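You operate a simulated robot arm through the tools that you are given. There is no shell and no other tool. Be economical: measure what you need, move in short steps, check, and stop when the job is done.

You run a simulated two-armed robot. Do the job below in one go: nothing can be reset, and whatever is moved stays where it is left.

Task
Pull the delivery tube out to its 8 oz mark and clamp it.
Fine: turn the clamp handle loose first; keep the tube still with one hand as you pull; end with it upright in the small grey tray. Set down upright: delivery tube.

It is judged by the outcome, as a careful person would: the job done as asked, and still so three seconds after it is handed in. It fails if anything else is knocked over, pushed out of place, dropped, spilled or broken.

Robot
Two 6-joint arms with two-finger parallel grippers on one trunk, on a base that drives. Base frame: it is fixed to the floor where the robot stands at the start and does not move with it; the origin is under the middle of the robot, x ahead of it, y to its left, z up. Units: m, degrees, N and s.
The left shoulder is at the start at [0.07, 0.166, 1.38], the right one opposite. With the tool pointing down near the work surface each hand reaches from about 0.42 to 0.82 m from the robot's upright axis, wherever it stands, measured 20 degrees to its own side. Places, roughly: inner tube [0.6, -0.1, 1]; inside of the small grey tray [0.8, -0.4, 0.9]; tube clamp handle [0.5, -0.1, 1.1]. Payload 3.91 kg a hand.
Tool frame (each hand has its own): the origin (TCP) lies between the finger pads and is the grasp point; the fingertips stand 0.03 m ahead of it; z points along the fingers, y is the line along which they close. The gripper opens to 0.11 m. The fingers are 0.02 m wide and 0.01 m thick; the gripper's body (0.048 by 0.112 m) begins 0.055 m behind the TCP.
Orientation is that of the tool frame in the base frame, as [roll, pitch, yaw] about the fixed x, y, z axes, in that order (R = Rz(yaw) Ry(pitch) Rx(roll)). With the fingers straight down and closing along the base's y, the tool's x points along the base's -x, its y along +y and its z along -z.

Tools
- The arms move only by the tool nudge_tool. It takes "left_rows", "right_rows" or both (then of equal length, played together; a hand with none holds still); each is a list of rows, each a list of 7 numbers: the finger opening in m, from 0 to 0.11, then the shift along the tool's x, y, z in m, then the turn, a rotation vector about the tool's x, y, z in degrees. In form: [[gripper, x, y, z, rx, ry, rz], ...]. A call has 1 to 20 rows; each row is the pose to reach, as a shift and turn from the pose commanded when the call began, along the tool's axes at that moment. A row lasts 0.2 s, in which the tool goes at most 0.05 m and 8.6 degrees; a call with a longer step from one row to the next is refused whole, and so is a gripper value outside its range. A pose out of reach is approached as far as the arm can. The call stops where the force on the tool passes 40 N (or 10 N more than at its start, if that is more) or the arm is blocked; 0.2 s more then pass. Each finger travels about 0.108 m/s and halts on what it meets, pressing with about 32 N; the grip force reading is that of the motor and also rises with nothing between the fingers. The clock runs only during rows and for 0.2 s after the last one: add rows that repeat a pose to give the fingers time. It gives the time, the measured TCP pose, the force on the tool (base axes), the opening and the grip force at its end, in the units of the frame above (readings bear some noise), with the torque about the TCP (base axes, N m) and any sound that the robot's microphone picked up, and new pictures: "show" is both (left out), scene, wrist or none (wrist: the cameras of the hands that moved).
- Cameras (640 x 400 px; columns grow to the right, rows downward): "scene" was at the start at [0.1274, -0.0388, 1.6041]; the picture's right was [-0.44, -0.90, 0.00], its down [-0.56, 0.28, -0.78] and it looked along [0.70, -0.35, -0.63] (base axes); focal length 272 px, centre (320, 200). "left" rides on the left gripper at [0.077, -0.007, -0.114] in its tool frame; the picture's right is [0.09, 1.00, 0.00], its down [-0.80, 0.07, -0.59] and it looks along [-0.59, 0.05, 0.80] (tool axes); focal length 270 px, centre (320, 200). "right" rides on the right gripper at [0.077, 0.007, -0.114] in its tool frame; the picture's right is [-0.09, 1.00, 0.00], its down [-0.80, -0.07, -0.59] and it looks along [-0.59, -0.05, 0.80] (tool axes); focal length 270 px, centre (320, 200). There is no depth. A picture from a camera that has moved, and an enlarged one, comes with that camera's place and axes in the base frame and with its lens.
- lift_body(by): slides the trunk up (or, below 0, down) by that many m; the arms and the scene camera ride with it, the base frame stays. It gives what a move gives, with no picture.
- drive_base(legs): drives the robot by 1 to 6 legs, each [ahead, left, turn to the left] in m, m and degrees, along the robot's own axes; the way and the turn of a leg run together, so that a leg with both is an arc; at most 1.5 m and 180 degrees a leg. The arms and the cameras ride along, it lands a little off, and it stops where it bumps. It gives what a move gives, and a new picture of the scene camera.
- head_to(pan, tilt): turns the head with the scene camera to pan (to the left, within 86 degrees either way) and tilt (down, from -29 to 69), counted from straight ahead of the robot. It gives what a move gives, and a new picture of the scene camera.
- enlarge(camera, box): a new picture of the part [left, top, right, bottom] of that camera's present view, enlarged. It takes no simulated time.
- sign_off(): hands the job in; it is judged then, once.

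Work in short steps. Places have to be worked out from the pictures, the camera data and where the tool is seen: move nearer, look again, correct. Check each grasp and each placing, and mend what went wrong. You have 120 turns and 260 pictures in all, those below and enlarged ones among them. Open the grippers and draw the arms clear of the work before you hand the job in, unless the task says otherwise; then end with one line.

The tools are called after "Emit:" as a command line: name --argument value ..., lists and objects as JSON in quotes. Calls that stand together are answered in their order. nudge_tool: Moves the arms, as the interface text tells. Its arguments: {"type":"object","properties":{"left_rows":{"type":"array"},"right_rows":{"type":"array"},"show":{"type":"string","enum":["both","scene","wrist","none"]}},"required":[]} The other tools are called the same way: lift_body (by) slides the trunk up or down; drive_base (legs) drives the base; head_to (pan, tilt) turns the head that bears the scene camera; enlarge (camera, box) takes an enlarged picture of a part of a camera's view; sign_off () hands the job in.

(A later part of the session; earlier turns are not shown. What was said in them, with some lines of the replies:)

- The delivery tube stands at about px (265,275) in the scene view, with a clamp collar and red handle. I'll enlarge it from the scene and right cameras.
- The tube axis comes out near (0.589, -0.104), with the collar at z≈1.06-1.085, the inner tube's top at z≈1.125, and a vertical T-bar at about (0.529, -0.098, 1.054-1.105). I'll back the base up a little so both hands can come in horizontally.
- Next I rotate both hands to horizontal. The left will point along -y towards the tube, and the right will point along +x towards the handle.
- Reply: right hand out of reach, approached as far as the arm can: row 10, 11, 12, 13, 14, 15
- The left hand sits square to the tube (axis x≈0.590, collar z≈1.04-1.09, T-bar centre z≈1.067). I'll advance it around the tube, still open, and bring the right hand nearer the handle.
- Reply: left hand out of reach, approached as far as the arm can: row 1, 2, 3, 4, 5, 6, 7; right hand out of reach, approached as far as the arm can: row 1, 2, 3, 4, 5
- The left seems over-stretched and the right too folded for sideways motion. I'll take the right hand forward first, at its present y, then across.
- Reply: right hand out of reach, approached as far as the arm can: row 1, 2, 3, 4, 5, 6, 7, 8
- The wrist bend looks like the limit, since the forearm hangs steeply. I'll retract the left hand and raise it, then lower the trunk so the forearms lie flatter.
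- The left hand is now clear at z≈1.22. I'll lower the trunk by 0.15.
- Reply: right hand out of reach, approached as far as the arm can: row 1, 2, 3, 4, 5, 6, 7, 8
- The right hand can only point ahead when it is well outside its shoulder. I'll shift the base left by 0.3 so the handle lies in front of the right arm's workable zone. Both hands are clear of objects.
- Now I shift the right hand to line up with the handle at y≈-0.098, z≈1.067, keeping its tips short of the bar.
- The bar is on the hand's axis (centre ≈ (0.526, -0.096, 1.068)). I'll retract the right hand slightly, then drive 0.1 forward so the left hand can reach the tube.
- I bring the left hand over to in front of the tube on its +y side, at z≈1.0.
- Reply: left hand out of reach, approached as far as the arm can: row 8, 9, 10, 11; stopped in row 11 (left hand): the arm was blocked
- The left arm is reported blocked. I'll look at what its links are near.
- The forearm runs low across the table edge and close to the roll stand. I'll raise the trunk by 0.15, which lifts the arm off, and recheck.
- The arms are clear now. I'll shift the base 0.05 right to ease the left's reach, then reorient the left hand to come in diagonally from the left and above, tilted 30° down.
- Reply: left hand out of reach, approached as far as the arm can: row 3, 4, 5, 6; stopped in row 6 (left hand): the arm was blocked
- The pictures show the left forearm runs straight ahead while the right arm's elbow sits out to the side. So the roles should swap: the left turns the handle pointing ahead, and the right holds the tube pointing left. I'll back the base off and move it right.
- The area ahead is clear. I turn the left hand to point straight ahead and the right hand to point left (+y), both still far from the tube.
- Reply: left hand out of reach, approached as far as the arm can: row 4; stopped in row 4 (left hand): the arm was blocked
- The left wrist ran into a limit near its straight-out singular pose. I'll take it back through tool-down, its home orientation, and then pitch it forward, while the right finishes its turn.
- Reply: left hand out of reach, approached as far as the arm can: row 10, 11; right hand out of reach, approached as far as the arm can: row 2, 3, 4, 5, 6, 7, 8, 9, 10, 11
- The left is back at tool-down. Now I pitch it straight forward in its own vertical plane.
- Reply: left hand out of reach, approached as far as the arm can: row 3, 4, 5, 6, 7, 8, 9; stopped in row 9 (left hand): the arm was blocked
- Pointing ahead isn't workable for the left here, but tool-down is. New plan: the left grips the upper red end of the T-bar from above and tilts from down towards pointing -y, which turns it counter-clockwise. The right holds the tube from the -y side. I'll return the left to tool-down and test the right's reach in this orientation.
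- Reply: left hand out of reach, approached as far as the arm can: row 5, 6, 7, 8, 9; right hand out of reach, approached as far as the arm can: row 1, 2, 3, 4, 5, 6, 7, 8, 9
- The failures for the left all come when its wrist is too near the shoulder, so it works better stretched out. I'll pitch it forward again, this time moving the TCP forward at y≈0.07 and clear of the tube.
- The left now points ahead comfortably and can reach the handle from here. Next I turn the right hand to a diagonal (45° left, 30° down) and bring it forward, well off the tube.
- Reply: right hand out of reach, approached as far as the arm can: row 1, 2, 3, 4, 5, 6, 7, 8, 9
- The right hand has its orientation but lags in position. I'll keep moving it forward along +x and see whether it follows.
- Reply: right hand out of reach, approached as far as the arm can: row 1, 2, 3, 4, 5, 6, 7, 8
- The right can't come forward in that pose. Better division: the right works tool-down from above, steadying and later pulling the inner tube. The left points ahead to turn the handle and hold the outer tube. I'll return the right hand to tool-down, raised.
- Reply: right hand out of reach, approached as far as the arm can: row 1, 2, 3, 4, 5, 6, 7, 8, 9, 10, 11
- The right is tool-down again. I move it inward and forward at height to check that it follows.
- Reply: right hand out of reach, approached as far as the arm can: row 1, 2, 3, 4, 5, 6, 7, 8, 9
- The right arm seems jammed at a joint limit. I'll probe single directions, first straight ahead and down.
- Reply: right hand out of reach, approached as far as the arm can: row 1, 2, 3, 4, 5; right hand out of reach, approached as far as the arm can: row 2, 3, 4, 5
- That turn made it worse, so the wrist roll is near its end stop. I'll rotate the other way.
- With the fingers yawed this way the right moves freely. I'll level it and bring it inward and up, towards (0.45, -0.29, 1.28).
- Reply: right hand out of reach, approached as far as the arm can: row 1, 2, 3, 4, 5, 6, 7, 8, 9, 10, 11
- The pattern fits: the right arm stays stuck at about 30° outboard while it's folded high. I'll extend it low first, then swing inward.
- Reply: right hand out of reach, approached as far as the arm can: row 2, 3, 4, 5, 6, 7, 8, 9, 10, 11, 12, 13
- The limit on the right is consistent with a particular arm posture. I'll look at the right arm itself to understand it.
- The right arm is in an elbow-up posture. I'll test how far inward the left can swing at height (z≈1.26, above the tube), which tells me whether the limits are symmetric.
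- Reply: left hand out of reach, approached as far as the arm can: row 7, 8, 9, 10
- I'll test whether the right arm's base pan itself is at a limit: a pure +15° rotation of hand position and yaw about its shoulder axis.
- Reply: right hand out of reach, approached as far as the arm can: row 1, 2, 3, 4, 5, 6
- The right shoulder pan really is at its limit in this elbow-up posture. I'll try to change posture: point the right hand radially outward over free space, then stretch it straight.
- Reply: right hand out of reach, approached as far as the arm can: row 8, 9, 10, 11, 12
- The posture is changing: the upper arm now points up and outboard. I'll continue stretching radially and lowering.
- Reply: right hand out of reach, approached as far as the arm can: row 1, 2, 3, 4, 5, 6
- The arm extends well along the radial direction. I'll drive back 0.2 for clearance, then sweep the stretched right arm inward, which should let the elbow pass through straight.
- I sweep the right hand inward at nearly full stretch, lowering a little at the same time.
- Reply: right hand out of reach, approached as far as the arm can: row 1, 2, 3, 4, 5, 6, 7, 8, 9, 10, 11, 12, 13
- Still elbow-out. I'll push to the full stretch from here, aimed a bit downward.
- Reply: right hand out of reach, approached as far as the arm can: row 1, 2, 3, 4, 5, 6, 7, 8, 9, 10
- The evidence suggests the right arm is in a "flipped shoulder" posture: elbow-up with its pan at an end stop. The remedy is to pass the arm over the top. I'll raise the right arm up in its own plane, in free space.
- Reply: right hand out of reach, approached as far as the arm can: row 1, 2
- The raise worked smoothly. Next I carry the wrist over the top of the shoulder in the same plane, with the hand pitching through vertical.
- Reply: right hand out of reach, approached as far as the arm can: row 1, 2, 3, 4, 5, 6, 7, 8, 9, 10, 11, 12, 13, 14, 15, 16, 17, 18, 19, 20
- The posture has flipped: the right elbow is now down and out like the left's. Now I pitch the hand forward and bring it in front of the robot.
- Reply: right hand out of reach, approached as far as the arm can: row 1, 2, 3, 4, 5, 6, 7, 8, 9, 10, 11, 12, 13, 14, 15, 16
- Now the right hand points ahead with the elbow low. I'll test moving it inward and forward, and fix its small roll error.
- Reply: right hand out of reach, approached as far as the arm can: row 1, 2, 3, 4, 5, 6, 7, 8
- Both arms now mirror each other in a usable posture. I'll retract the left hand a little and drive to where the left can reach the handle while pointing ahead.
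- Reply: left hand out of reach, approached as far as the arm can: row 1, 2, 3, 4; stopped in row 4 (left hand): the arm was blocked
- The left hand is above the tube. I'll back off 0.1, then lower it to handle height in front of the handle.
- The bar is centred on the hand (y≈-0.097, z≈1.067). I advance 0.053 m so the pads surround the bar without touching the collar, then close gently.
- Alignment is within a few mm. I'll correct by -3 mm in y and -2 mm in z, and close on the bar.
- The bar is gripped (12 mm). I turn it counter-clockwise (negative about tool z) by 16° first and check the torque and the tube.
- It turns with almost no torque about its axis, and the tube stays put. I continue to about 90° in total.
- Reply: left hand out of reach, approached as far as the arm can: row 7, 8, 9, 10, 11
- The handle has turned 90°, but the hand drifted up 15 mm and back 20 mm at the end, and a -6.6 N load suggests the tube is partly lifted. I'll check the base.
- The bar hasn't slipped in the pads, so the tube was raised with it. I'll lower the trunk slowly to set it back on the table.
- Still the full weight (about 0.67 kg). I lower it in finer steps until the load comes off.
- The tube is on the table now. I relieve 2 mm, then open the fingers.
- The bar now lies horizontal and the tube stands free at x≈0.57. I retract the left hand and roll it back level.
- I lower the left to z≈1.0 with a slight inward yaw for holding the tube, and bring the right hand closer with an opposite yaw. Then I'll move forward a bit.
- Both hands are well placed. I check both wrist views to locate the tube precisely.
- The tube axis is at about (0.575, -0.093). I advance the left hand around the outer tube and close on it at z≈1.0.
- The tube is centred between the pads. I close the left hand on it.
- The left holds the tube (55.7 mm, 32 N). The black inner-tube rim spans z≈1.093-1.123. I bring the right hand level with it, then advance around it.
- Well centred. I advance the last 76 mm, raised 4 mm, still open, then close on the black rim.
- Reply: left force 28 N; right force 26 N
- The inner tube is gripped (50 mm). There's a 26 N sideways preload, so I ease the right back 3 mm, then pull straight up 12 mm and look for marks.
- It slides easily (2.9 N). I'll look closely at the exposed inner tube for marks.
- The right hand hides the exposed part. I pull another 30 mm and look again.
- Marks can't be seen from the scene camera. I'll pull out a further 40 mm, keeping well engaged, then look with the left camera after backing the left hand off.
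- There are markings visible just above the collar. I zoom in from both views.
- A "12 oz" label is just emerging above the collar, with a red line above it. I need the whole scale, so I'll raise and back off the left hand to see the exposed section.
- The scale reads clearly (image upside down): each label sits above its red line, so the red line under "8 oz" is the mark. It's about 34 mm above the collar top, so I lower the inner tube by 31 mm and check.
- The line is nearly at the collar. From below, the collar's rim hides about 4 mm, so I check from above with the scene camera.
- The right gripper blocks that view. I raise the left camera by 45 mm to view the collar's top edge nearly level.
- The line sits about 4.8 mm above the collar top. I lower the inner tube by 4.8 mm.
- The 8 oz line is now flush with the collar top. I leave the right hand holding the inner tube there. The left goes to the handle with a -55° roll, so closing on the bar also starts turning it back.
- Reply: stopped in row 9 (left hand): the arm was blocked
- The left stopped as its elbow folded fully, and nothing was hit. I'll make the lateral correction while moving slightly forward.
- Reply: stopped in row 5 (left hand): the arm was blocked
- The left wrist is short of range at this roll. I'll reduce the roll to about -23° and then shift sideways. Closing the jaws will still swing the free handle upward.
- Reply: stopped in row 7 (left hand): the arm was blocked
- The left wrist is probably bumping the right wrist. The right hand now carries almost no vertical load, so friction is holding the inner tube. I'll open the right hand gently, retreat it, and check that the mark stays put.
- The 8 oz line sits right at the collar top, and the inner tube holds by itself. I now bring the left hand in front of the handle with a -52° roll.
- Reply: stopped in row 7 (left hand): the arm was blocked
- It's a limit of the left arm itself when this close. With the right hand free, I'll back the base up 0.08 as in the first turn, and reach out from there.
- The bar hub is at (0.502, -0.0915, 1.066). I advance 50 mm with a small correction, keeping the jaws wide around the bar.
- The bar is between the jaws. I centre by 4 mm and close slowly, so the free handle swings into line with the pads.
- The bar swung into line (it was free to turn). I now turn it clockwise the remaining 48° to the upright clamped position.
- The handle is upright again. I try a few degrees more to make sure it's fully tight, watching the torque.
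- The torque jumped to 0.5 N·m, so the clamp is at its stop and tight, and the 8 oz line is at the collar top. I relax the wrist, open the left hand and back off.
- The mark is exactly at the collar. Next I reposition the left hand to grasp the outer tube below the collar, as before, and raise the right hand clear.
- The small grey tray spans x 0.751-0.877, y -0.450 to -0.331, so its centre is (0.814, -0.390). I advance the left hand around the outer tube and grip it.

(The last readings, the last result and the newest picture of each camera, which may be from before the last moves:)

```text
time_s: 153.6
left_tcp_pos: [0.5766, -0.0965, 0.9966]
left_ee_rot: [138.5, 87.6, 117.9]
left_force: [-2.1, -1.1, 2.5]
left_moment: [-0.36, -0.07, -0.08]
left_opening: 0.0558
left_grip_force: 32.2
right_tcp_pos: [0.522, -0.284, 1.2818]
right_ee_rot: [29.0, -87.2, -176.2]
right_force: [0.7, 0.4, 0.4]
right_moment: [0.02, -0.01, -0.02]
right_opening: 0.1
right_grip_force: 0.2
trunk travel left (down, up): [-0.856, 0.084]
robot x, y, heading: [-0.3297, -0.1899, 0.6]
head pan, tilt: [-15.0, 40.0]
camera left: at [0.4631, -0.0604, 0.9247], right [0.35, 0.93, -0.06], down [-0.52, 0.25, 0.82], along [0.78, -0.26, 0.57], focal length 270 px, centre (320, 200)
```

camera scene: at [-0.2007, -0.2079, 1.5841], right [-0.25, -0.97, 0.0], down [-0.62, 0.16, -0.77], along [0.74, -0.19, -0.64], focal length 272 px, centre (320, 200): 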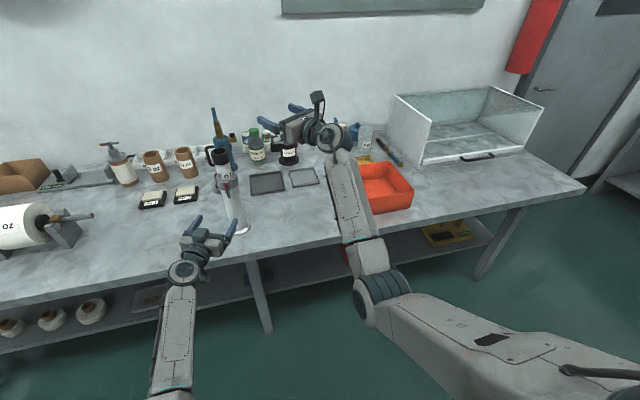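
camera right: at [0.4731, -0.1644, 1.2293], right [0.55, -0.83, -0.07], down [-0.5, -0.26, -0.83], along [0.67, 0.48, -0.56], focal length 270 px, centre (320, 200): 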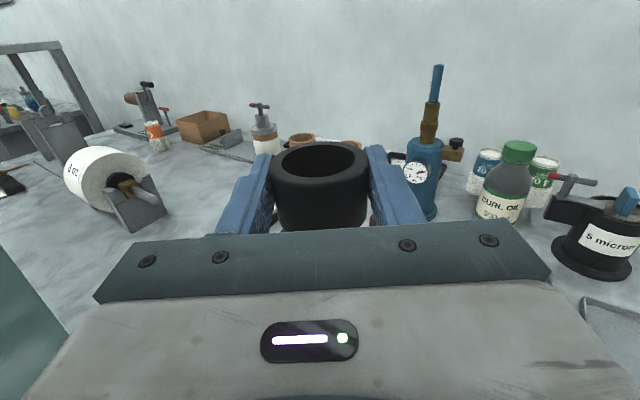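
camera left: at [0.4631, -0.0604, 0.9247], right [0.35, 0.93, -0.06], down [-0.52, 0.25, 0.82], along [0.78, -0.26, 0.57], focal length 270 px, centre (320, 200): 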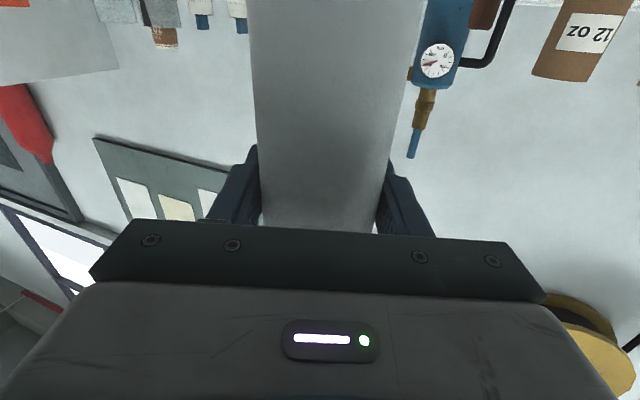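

It's gripped firmly (55.8 mm). I lift with the trunk by 50 mm.

Emit:
lift_body --by 0.05

Emit:
enlarge --camera "scene" --box '[180, 120, 300, 260]'

```text
time_s: 154.5
left_tcp_pos: [0.578, -0.0971, 1.0431]
left_ee_rot: [142.5, 87.5, 121.9]
left_force: [0.2, -0.1, -7.5]
left_moment: [-0.04, -0.07, 0.01]
left_opening: 0.0555
left_grip_force: 31.8
right_tcp_pos: [0.5245, -0.2849, 1.3299]
right_ee_rot: [29.4, -87.4, -176.4]
right_force: [0.0, -0.5, -0.4]
right_moment: [0.0, 0.0, -0.01]
right_opening: 0.1001
right_grip_force: 0.2
trunk travel left (down, up): [-0.906, 0.034]
robot x, y, heading: [-0.3292, -0.1862, 0.5]
head pan, tilt: [-15.0, 40.0]
```

```text
2.86 times, centred on (240, 190) of scene
camera zoom: at [-0.1912, -0.2079, 1.6331], right [-0.25, -0.97, 0.0], down [-0.62, 0.16, -0.76], along [0.74, -0.19, -0.64], focal length 778 px, centre (549, 229)
```

zoom: 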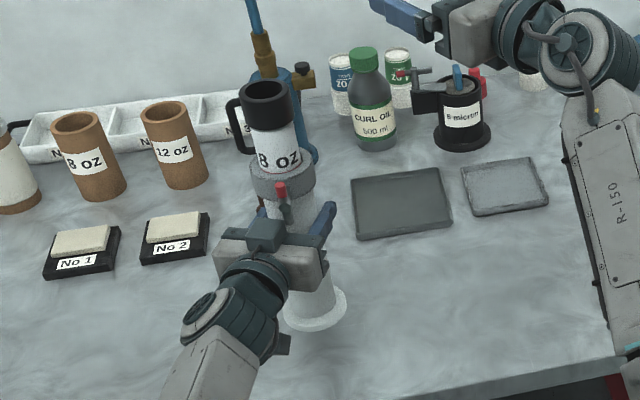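

The tube hangs upright and 8 oz still shows. I drive right 0.293, then ahead 0.20, stopping short to check alignment.

Emit:
drive_base --legs '[[0, -0.293, 0], [0.2, 0, 0]]'

```text
time_s: 157.8
left_tcp_pos: [0.7785, -0.4074, 1.0486]
left_ee_rot: [137.1, 87.6, 116.2]
left_force: [0.4, -0.1, -6.6]
left_moment: [-0.05, -0.01, 0.04]
left_opening: 0.0553
left_grip_force: 32.7
right_tcp_pos: [0.7225, -0.5947, 1.3339]
right_ee_rot: [30.0, -87.2, -177.5]
right_force: [-1.1, -0.3, -0.4]
right_moment: [0.0, 0.03, -0.02]
right_opening: 0.1001
right_grip_force: 0.0
trunk travel left (down, up): [-0.906, 0.034]
robot x, y, heading: [-0.121, -0.4897, -0.1]
head pan, tilt: [-15.0, 40.0]
camera scene: at [0.006, -0.5127, 1.6338], right [-0.26, -0.97, 0.0], down [-0.62, 0.16, -0.77], along [0.74, -0.2, -0.64], focal length 272 px, centre (320, 200)
```

scene: 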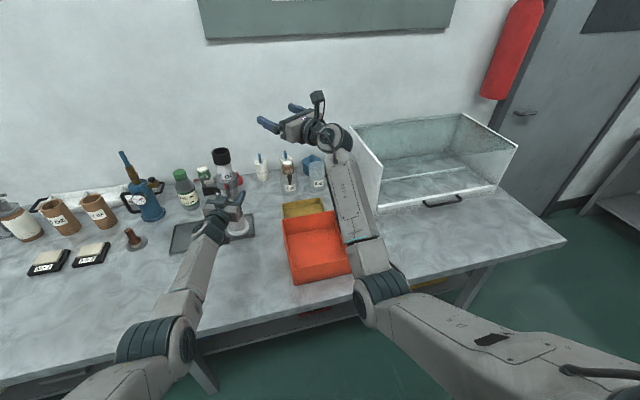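

I'm 36 mm short in x and 17 mm past in y. I correct with the arm and zoom in on the tube base over the tray.

Emit:
nudge_tool --left_rows '[[0.03, 0, 0.01, 0.01, 0, 0, 0], [0.03, 0, 0.02, 0.02, 0, 0, 0], [0.03, 0, 0.0286, 0.0277, 0, 0, 0], [0.03, 0, 0.0286, 0.0277, 0, 0, 0]]' --show "none"

Emit:
enlarge --camera "scene" --box '[160, 140, 290, 260]'

```text
time_s: 158.8
left_tcp_pos: [0.8042, -0.3916, 1.0479]
left_ee_rot: [142.2, 87.5, 121.1]
left_force: [0.0, 0.8, -7.1]
left_moment: [-0.05, -0.08, 0.03]
left_opening: 0.0552
left_grip_force: 31.2
left hand out of reach, approached as far as the arm can: row 2, 3, 4
right_tcp_pos: [0.729, -0.5941, 1.328]
right_ee_rot: [28.9, -87.4, -176.4]
right_force: [-0.2, -0.3, 0.7]
right_moment: [0.02, 0.0, 0.03]
right_opening: 0.0998
right_grip_force: 0.1
trunk travel left (down, up): [-0.906, 0.034]
robot x, y, heading: [-0.1233, -0.4908, 0.1]
head pan, tilt: [-15.0, 40.0]
```

```text
3.33 times, centred on (225, 200) of scene
camera zoom: at [0.0124, -0.5137, 1.6331], right [-0.26, -0.97, 0.0], down [-0.62, 0.16, -0.76], along [0.74, -0.2, -0.64], focal length 908 px, centre (637, 200)
```

zoom: 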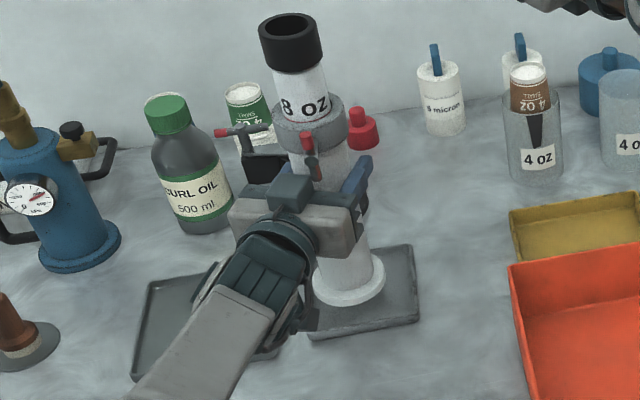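

The base is over the tray, but about 15 mm short in x; the tray centre is about (0.82, -0.394). The arm is at full reach, so I nudge the base ahead 17 mm.

Emit:
drive_base --legs '[[0.017, 0, 0]]'

Emit:
enlarge --camera "scene" --box '[185, 190, 265, 260]'

```text
time_s: 159.6
left_tcp_pos: [0.8188, -0.3915, 1.0525]
left_ee_rot: [136.6, 87.5, 115.5]
left_force: [-1.2, -1.9, -6.8]
left_moment: [0.0, -0.08, 0.01]
left_opening: 0.0554
left_grip_force: 31.9
right_tcp_pos: [0.7388, -0.5957, 1.3345]
right_ee_rot: [29.4, -87.2, -177.0]
right_force: [-0.5, 0.6, 0.3]
right_moment: [-0.03, 0.04, -0.05]
right_opening: 0.1
right_grip_force: 0.0
trunk travel left (down, up): [-0.906, 0.034]
robot x, y, heading: [-0.1048, -0.4929, -0.1]
head pan, tilt: [-15.0, 40.0]
camera scene: at [0.0222, -0.5132, 1.6338], right [-0.26, -0.97, 0.0], down [-0.62, 0.16, -0.77], along [0.74, -0.2, -0.64], focal length 272 px, centre (320, 200)
```

scene: 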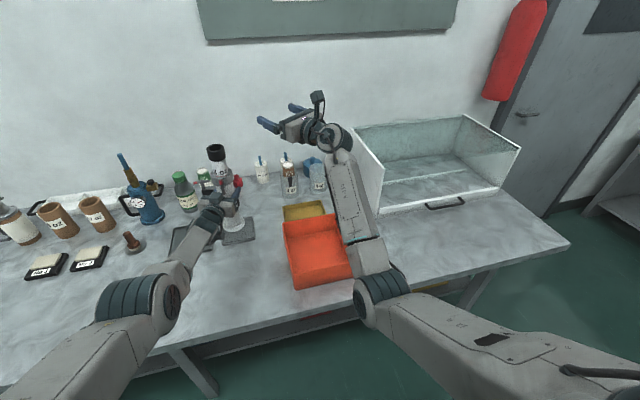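

```text
5.71 times, centred on (225, 225) of scene
camera zoom: at [0.0222, -0.5132, 1.6338], right [-0.26, -0.97, 0.0], down [-0.62, 0.16, -0.77], along [0.74, -0.2, -0.64], focal length 1557 px, centre (863, 57)
```

zoom: 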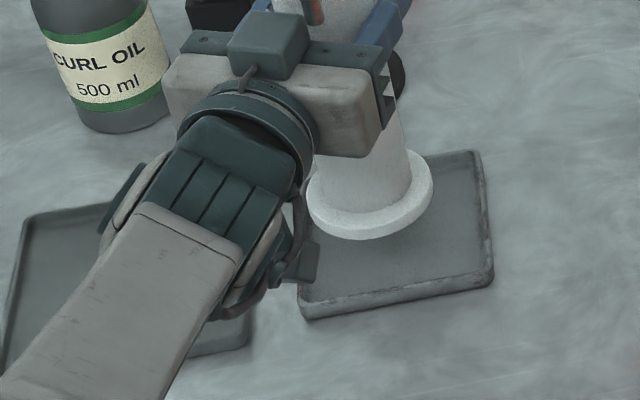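

The flange appears inside the tray outline. I lower 35 mm and recheck before touching down.

Emit:
lift_body --by -0.032

Emit:
enlarge --camera "scene" --box '[185, 180, 265, 250]'

```text
time_s: 160.3
left_tcp_pos: [0.8206, -0.3932, 1.0179]
left_ee_rot: [140.2, 87.5, 118.9]
left_force: [-0.2, -0.3, -7.5]
left_moment: [-0.02, -0.08, -0.02]
left_opening: 0.0551
left_grip_force: 32.6
right_tcp_pos: [0.7431, -0.5951, 1.2979]
right_ee_rot: [29.5, -87.2, -176.8]
right_force: [-0.2, 0.8, -0.1]
right_moment: [0.0, -0.01, 0.01]
right_opening: 0.0999
right_grip_force: 0.0
trunk travel left (down, up): [-0.874, 0.066]
robot x, y, heading: [-0.106, -0.4905, -0.1]
head pan, tilt: [-15.0, 40.0]
```

```text
5.71 times, centred on (225, 215) of scene
camera zoom: at [0.0268, -0.5132, 1.6014], right [-0.26, -0.97, 0.0], down [-0.62, 0.16, -0.77], along [0.74, -0.2, -0.64], focal length 1557 px, centre (863, 114)
```

zoom: 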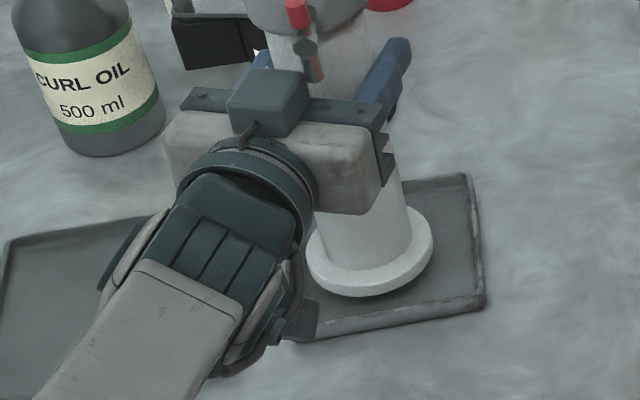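

Visually the flange is near the tray's front and left walls: about 14 mm too near in x and 10 mm too far to +y. I correct with a tiny drive before lowering.

Emit:
drive_base --legs '[[0.014, -0.01, 0]]'

Emit:
enlarge --camera "scene" --box '[175, 110, 275, 250]'

```text
time_s: 161.1
left_tcp_pos: [0.8324, -0.3996, 1.0192]
left_ee_rot: [139.1, 87.7, 117.9]
left_force: [-0.8, 0.2, -6.2]
left_moment: [-0.03, -0.01, -0.02]
left_opening: 0.0552
left_grip_force: 31.5
right_tcp_pos: [0.7529, -0.6013, 1.3005]
right_ee_rot: [32.0, -87.1, -179.4]
right_force: [-1.0, 0.0, 0.1]
right_moment: [-0.03, 0.01, -0.03]
right_opening: 0.0997
right_grip_force: 0.1
trunk travel left (down, up): [-0.874, 0.066]
robot x, y, heading: [-0.0947, -0.5012, 0.6]
head pan, tilt: [-15.0, 40.0]
camera scene: at [0.0369, -0.5197, 1.6018], right [-0.26, -0.97, 0.0], down [-0.62, 0.16, -0.77], along [0.74, -0.2, -0.64], focal length 272 px, centre (320, 200)
```

scene: 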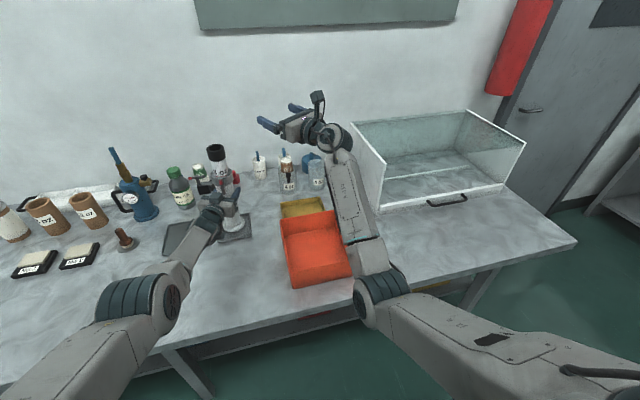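

```text
2.86 times, centred on (225, 180) of scene
camera zoom: at [0.0369, -0.5197, 1.6018], right [-0.26, -0.97, 0.0], down [-0.62, 0.16, -0.77], along [0.74, -0.2, -0.64], focal length 778 px, centre (591, 257)
```

zoom: 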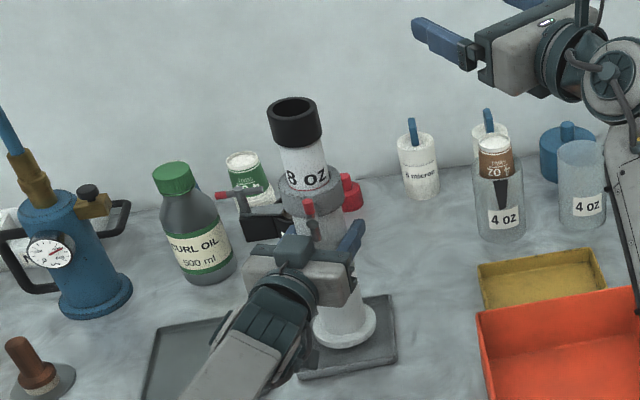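

Emit:
enlarge --camera "scene" --box '[195, 195, 265, 250]'

```text
7.27 times, centred on (230, 222) of scene
camera zoom: at [0.0369, -0.5197, 1.6018], right [-0.26, -0.97, 0.0], down [-0.62, 0.16, -0.77], along [0.74, -0.2, -0.64], focal length 1981 px, centre (974, 36)
```

zoom: 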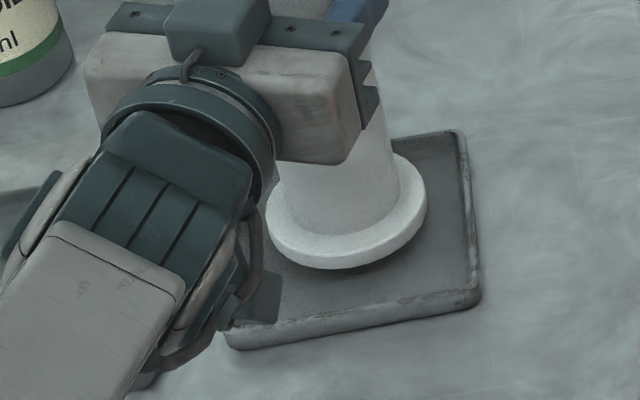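

Now well centred in the tray. I lower in small steps until it touches down.

Emit:
lift_body --by -0.013

Emit:
lift_body --by -0.003

Emit:
lift_body --by -0.002

```text
time_s: 161.7
left_tcp_pos: [0.834, -0.4012, 1.005]
left_ee_rot: [139.7, 87.7, 118.5]
left_force: [-1.3, -0.1, 0.1]
left_moment: [-0.31, 0.38, -0.07]
left_opening: 0.0555
left_grip_force: 31.9
right_tcp_pos: [0.7563, -0.6048, 1.2867]
right_ee_rot: [29.6, -87.3, -177.0]
right_force: [0.2, -0.5, 0.8]
right_moment: [0.0, 0.01, 0.02]
right_opening: 0.0998
right_grip_force: 0.0
trunk travel left (down, up): [-0.861, 0.079]
robot x, y, heading: [-0.095, -0.4989, 0.2]
head pan, tilt: [-15.0, 40.0]
```

```text
time_s: 162.2
left_tcp_pos: [0.8321, -0.4016, 1.0047]
left_ee_rot: [134.7, 87.8, 113.6]
left_force: [-1.5, 1.6, 9.8]
left_moment: [-0.39, 0.45, -0.03]
left_opening: 0.0553
left_grip_force: 32.6
right_tcp_pos: [0.7536, -0.6048, 1.2853]
right_ee_rot: [29.2, -87.1, -176.5]
right_force: [0.9, 0.6, -0.5]
right_moment: [0.04, -0.04, -0.01]
right_opening: 0.1002
right_grip_force: 0.1
trunk travel left (down, up): [-0.858, 0.082]
robot x, y, heading: [-0.0946, -0.5052, 0.3]
head pan, tilt: [-15.0, 40.0]
```

```text
time_s: 162.8
left_tcp_pos: [0.8333, -0.4028, 1.0049]
left_ee_rot: [130.8, 87.8, 109.7]
left_force: [2.5, 1.8, 18.7]
left_moment: [-0.5, 0.06, 0.04]
left_opening: 0.0552
left_grip_force: 32.2
right_tcp_pos: [0.7531, -0.6028, 1.2842]
right_ee_rot: [29.1, -87.0, -176.5]
right_force: [-0.6, 0.4, 0.4]
right_moment: [0.0, 0.0, -0.01]
right_opening: 0.1002
right_grip_force: 0.0
trunk travel left (down, up): [-0.856, 0.084]
robot x, y, heading: [-0.094, -0.5042, 0.2]
head pan, tilt: [-15.0, 40.0]
```

It has touched down (18 N down-press). I check it's seated on the tray floor before releasing.

Emit:
lift_body --by 0.003

Emit:
enlarge --camera "scene" --box '[185, 130, 275, 245]'

```text
time_s: 163.3
left_tcp_pos: [0.832, -0.4027, 1.0059]
left_ee_rot: [135.9, 87.6, 114.9]
left_force: [4.9, 3.1, 15.8]
left_moment: [0.14, -0.47, 0.12]
left_opening: 0.0551
left_grip_force: 32.1
right_tcp_pos: [0.754, -0.6053, 1.2847]
right_ee_rot: [29.0, -87.0, -176.4]
right_force: [-0.2, -0.1, 0.5]
right_moment: [-0.01, 0.0, 0.01]
right_opening: 0.0999
right_grip_force: 0.0
trunk travel left (down, up): [-0.859, 0.081]
robot x, y, heading: [-0.0946, -0.5038, 0.4]
head pan, tilt: [-15.0, 40.0]
```

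```text
3.48 times, centred on (230, 188) of scene
camera zoom: at [0.0373, -0.5236, 1.5867], right [-0.26, -0.97, 0.0], down [-0.62, 0.16, -0.77], along [0.74, -0.2, -0.64], focal length 948 px, centre (633, 244)
```

zoom: 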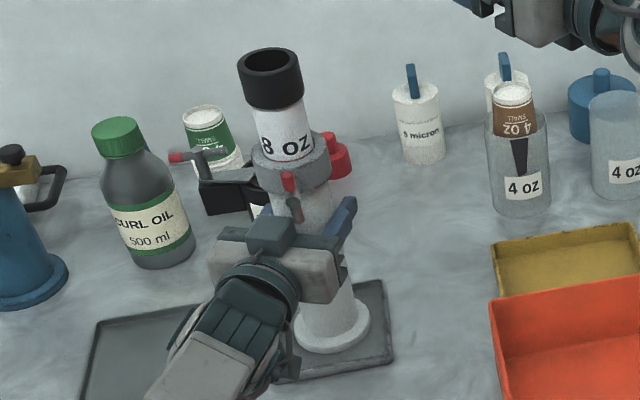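

Emit:
enlarge --camera "scene" --box '[200, 195, 265, 245]'

Emit:
lift_body --by 0.002

```text
8.00 times, centred on (232, 220) of scene
camera zoom: at [0.0373, -0.5236, 1.5867], right [-0.26, -0.97, 0.0], down [-0.62, 0.16, -0.77], along [0.74, -0.2, -0.64], focal length 2179 px, centre (1020, 40)
```

zoom: 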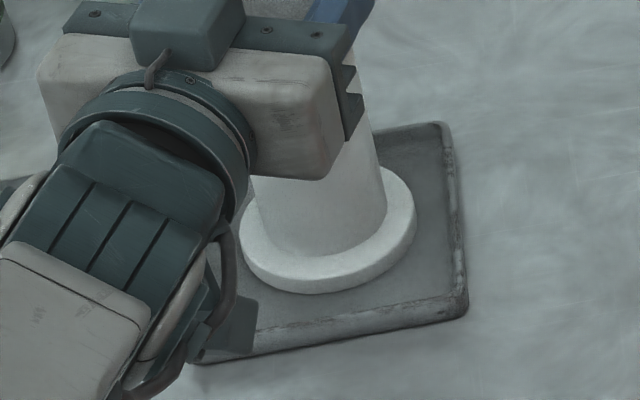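

```text
time_s: 163.8
left_tcp_pos: [0.833, -0.4018, 1.0053]
left_ee_rot: [139.4, 87.5, 118.4]
left_force: [4.0, 1.7, 10.5]
left_moment: [-0.33, -0.33, 0.1]
left_opening: 0.0554
left_grip_force: 32.0
right_tcp_pos: [0.7555, -0.6046, 1.2867]
right_ee_rot: [29.0, -87.1, -176.6]
right_force: [-0.3, 0.4, 0.6]
right_moment: [-0.01, -0.04, 0.02]
right_opening: 0.1002
right_grip_force: 0.0
trunk travel left (down, up): [-0.861, 0.079]
robot x, y, heading: [-0.0946, -0.5019, 0.3]
head pan, tilt: [-15.0, 40.0]
```

The flange sits on the tray floor, clear of the front and right walls. I release the left grip and then back straight out.

Emit:
nudge_tool --left_rows '[[0.06, 0, 0, 0, 0, 0, 0], [0.07, 0, 0, 0, 0, 0, 0], [0.085, 0, 0, 0, 0, 0, 0], [0.1, 0, 0, 0, 0, 0, 0], [0.1, 0, 0, 0, 0, 0, 0]]'

```text
time_s: 165.0
left_tcp_pos: [0.8348, -0.4021, 1.003]
left_ee_rot: [141.3, 87.5, 120.1]
left_force: [0.8, 0.7, -1.8]
left_moment: [-0.05, -0.21, 0.03]
left_opening: 0.0999
left_grip_force: 0.0
right_tcp_pos: [0.757, -0.604, 1.2866]
right_ee_rot: [28.8, -87.3, -176.2]
right_force: [-0.3, -0.1, 0.3]
right_moment: [0.01, -0.02, 0.02]
right_opening: 0.1
right_grip_force: 0.0
trunk travel left (down, up): [-0.861, 0.079]
robot x, y, heading: [-0.0906, -0.5012, -0.1]
head pan, tilt: [-15.0, 40.0]
camera scene: at [0.0409, -0.5237, 1.5883], right [-0.26, -0.97, 0.0], down [-0.62, 0.16, -0.77], along [0.74, -0.2, -0.64], focal length 272 px, centre (320, 200)
camera left: at [0.7218, -0.3642, 0.9302], right [0.36, 0.93, -0.06], down [-0.51, 0.25, 0.82], along [0.78, -0.26, 0.57], focal length 270 px, centre (320, 200)
```

scene: 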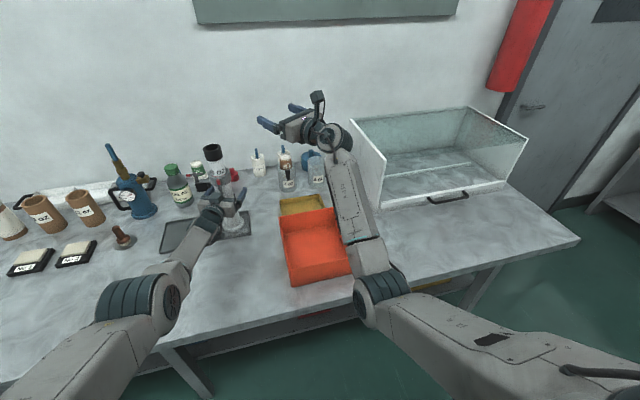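
left: 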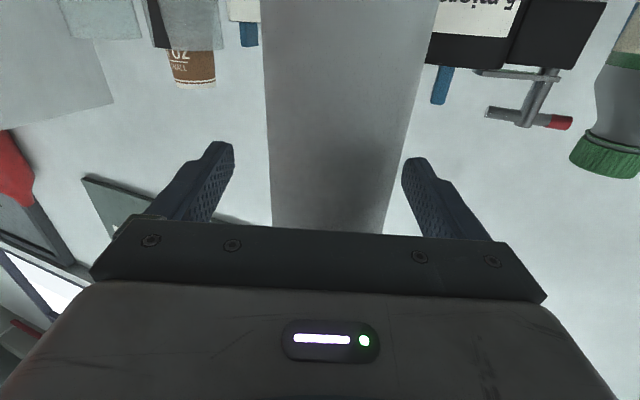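

Released cleanly. I back the left hand straight out along its axis, then drive back a little.

Emit:
nudge_tool --left_rows '[[0.1, 0, 0, -0.03, 0, 0, 0], [0.1, 0, 0, -0.06, 0, 0, 0], [0.1, 0, 0, -0.09, 0, 0, 0], [0.1, 0, 0, -0.12, 0, 0, 0], [0.1, 0, 0, -0.13, 0, 0, 0]]' --show "none"

Emit:
drive_base --legs '[[-0.25, 0, 0]]'

```text
time_s: 166.2
left_tcp_pos: [0.7124, -0.3554, 1.0089]
left_ee_rot: [140.2, 87.5, 119.2]
left_force: [0.3, 0.2, 0.2]
left_moment: [-0.01, -0.02, 0.01]
left_opening: 0.1
left_grip_force: 0.0
right_tcp_pos: [0.757, -0.6041, 1.2862]
right_ee_rot: [28.8, -87.3, -176.1]
right_force: [0.1, 1.0, 0.0]
right_moment: [0.0, 0.04, -0.03]
right_opening: 0.1
right_grip_force: 0.1
trunk travel left (down, up): [-0.861, 0.079]
robot x, y, heading: [-0.0923, -0.498, 0.3]
head pan, tilt: [-15.0, 40.0]
```

```text
time_s: 168.0
left_tcp_pos: [0.4655, -0.3552, 1.0082]
left_ee_rot: [141.7, 87.5, 120.7]
left_force: [0.3, 0.0, 0.2]
left_moment: [0.02, 0.0, 0.03]
left_opening: 0.1
left_grip_force: 0.1
right_tcp_pos: [0.5112, -0.6048, 1.286]
right_ee_rot: [28.6, -87.3, -176.0]
right_force: [-0.4, 0.7, -0.3]
right_moment: [-0.01, 0.04, 0.01]
right_opening: 0.1001
right_grip_force: 0.0
trunk travel left (down, up): [-0.861, 0.079]
robot x, y, heading: [-0.3394, -0.5012, 0.3]
head pan, tilt: [-15.0, 40.0]
camera scene: at [-0.2055, -0.5243, 1.5881], right [-0.26, -0.97, 0.0], down [-0.62, 0.16, -0.76], along [0.74, -0.2, -0.64], focal length 272 px, centre (320, 200)
```

scene: 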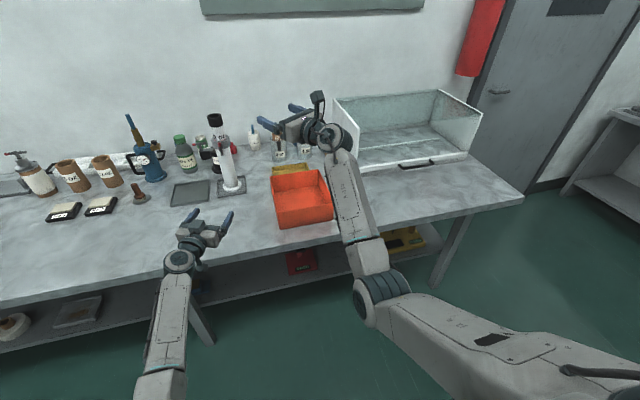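

Emit:
enlarge --camera "scene" --box '[190, 105, 270, 205]'

Emit:
enlarge --camera "scene" --box '[200, 110, 240, 155]'

```text
4.00 times, centred on (230, 155) of scene
camera zoom: at [-0.2055, -0.5243, 1.5881], right [-0.26, -0.97, 0.0], down [-0.62, 0.16, -0.76], along [0.74, -0.2, -0.64], focal length 1090 px, centre (680, 380)
```

zoom: 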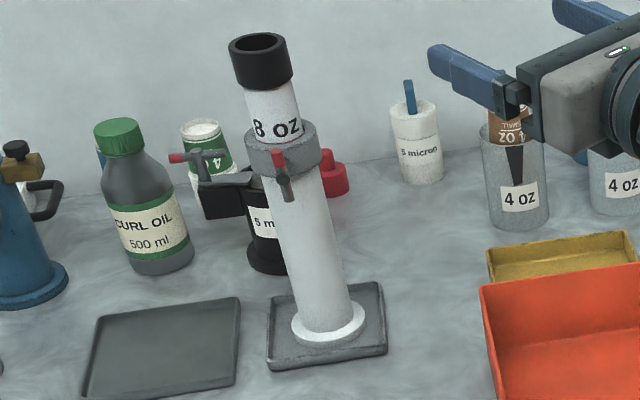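

```text
8.89 times, centred on (220, 132) of scene
camera zoom: at [-0.2055, -0.5243, 1.5881], right [-0.26, -0.97, 0.0], down [-0.62, 0.16, -0.76], along [0.74, -0.2, -0.64], focal length 2421 px, centre (1209, 800)
```

zoom: 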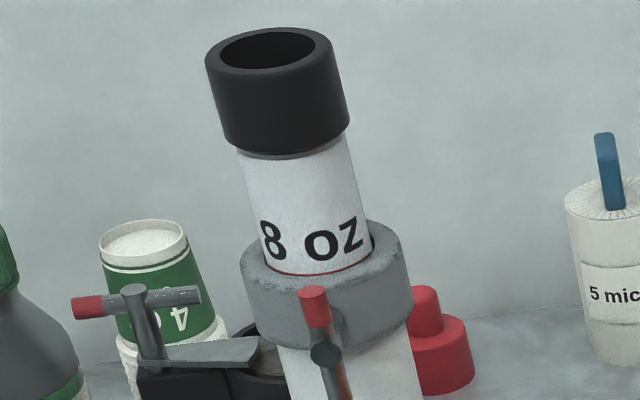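

The tube stands upright inside the small grey tray, with the 8 oz line at the collar and the clamp handle upright. Both hands are open and clear, so I hand the job in.

Emit:
sign_off

```text
The job is handed in.
```

The delivery tube is pulled out to its 8 oz mark, clamped, and standing upright in the small grey tray.
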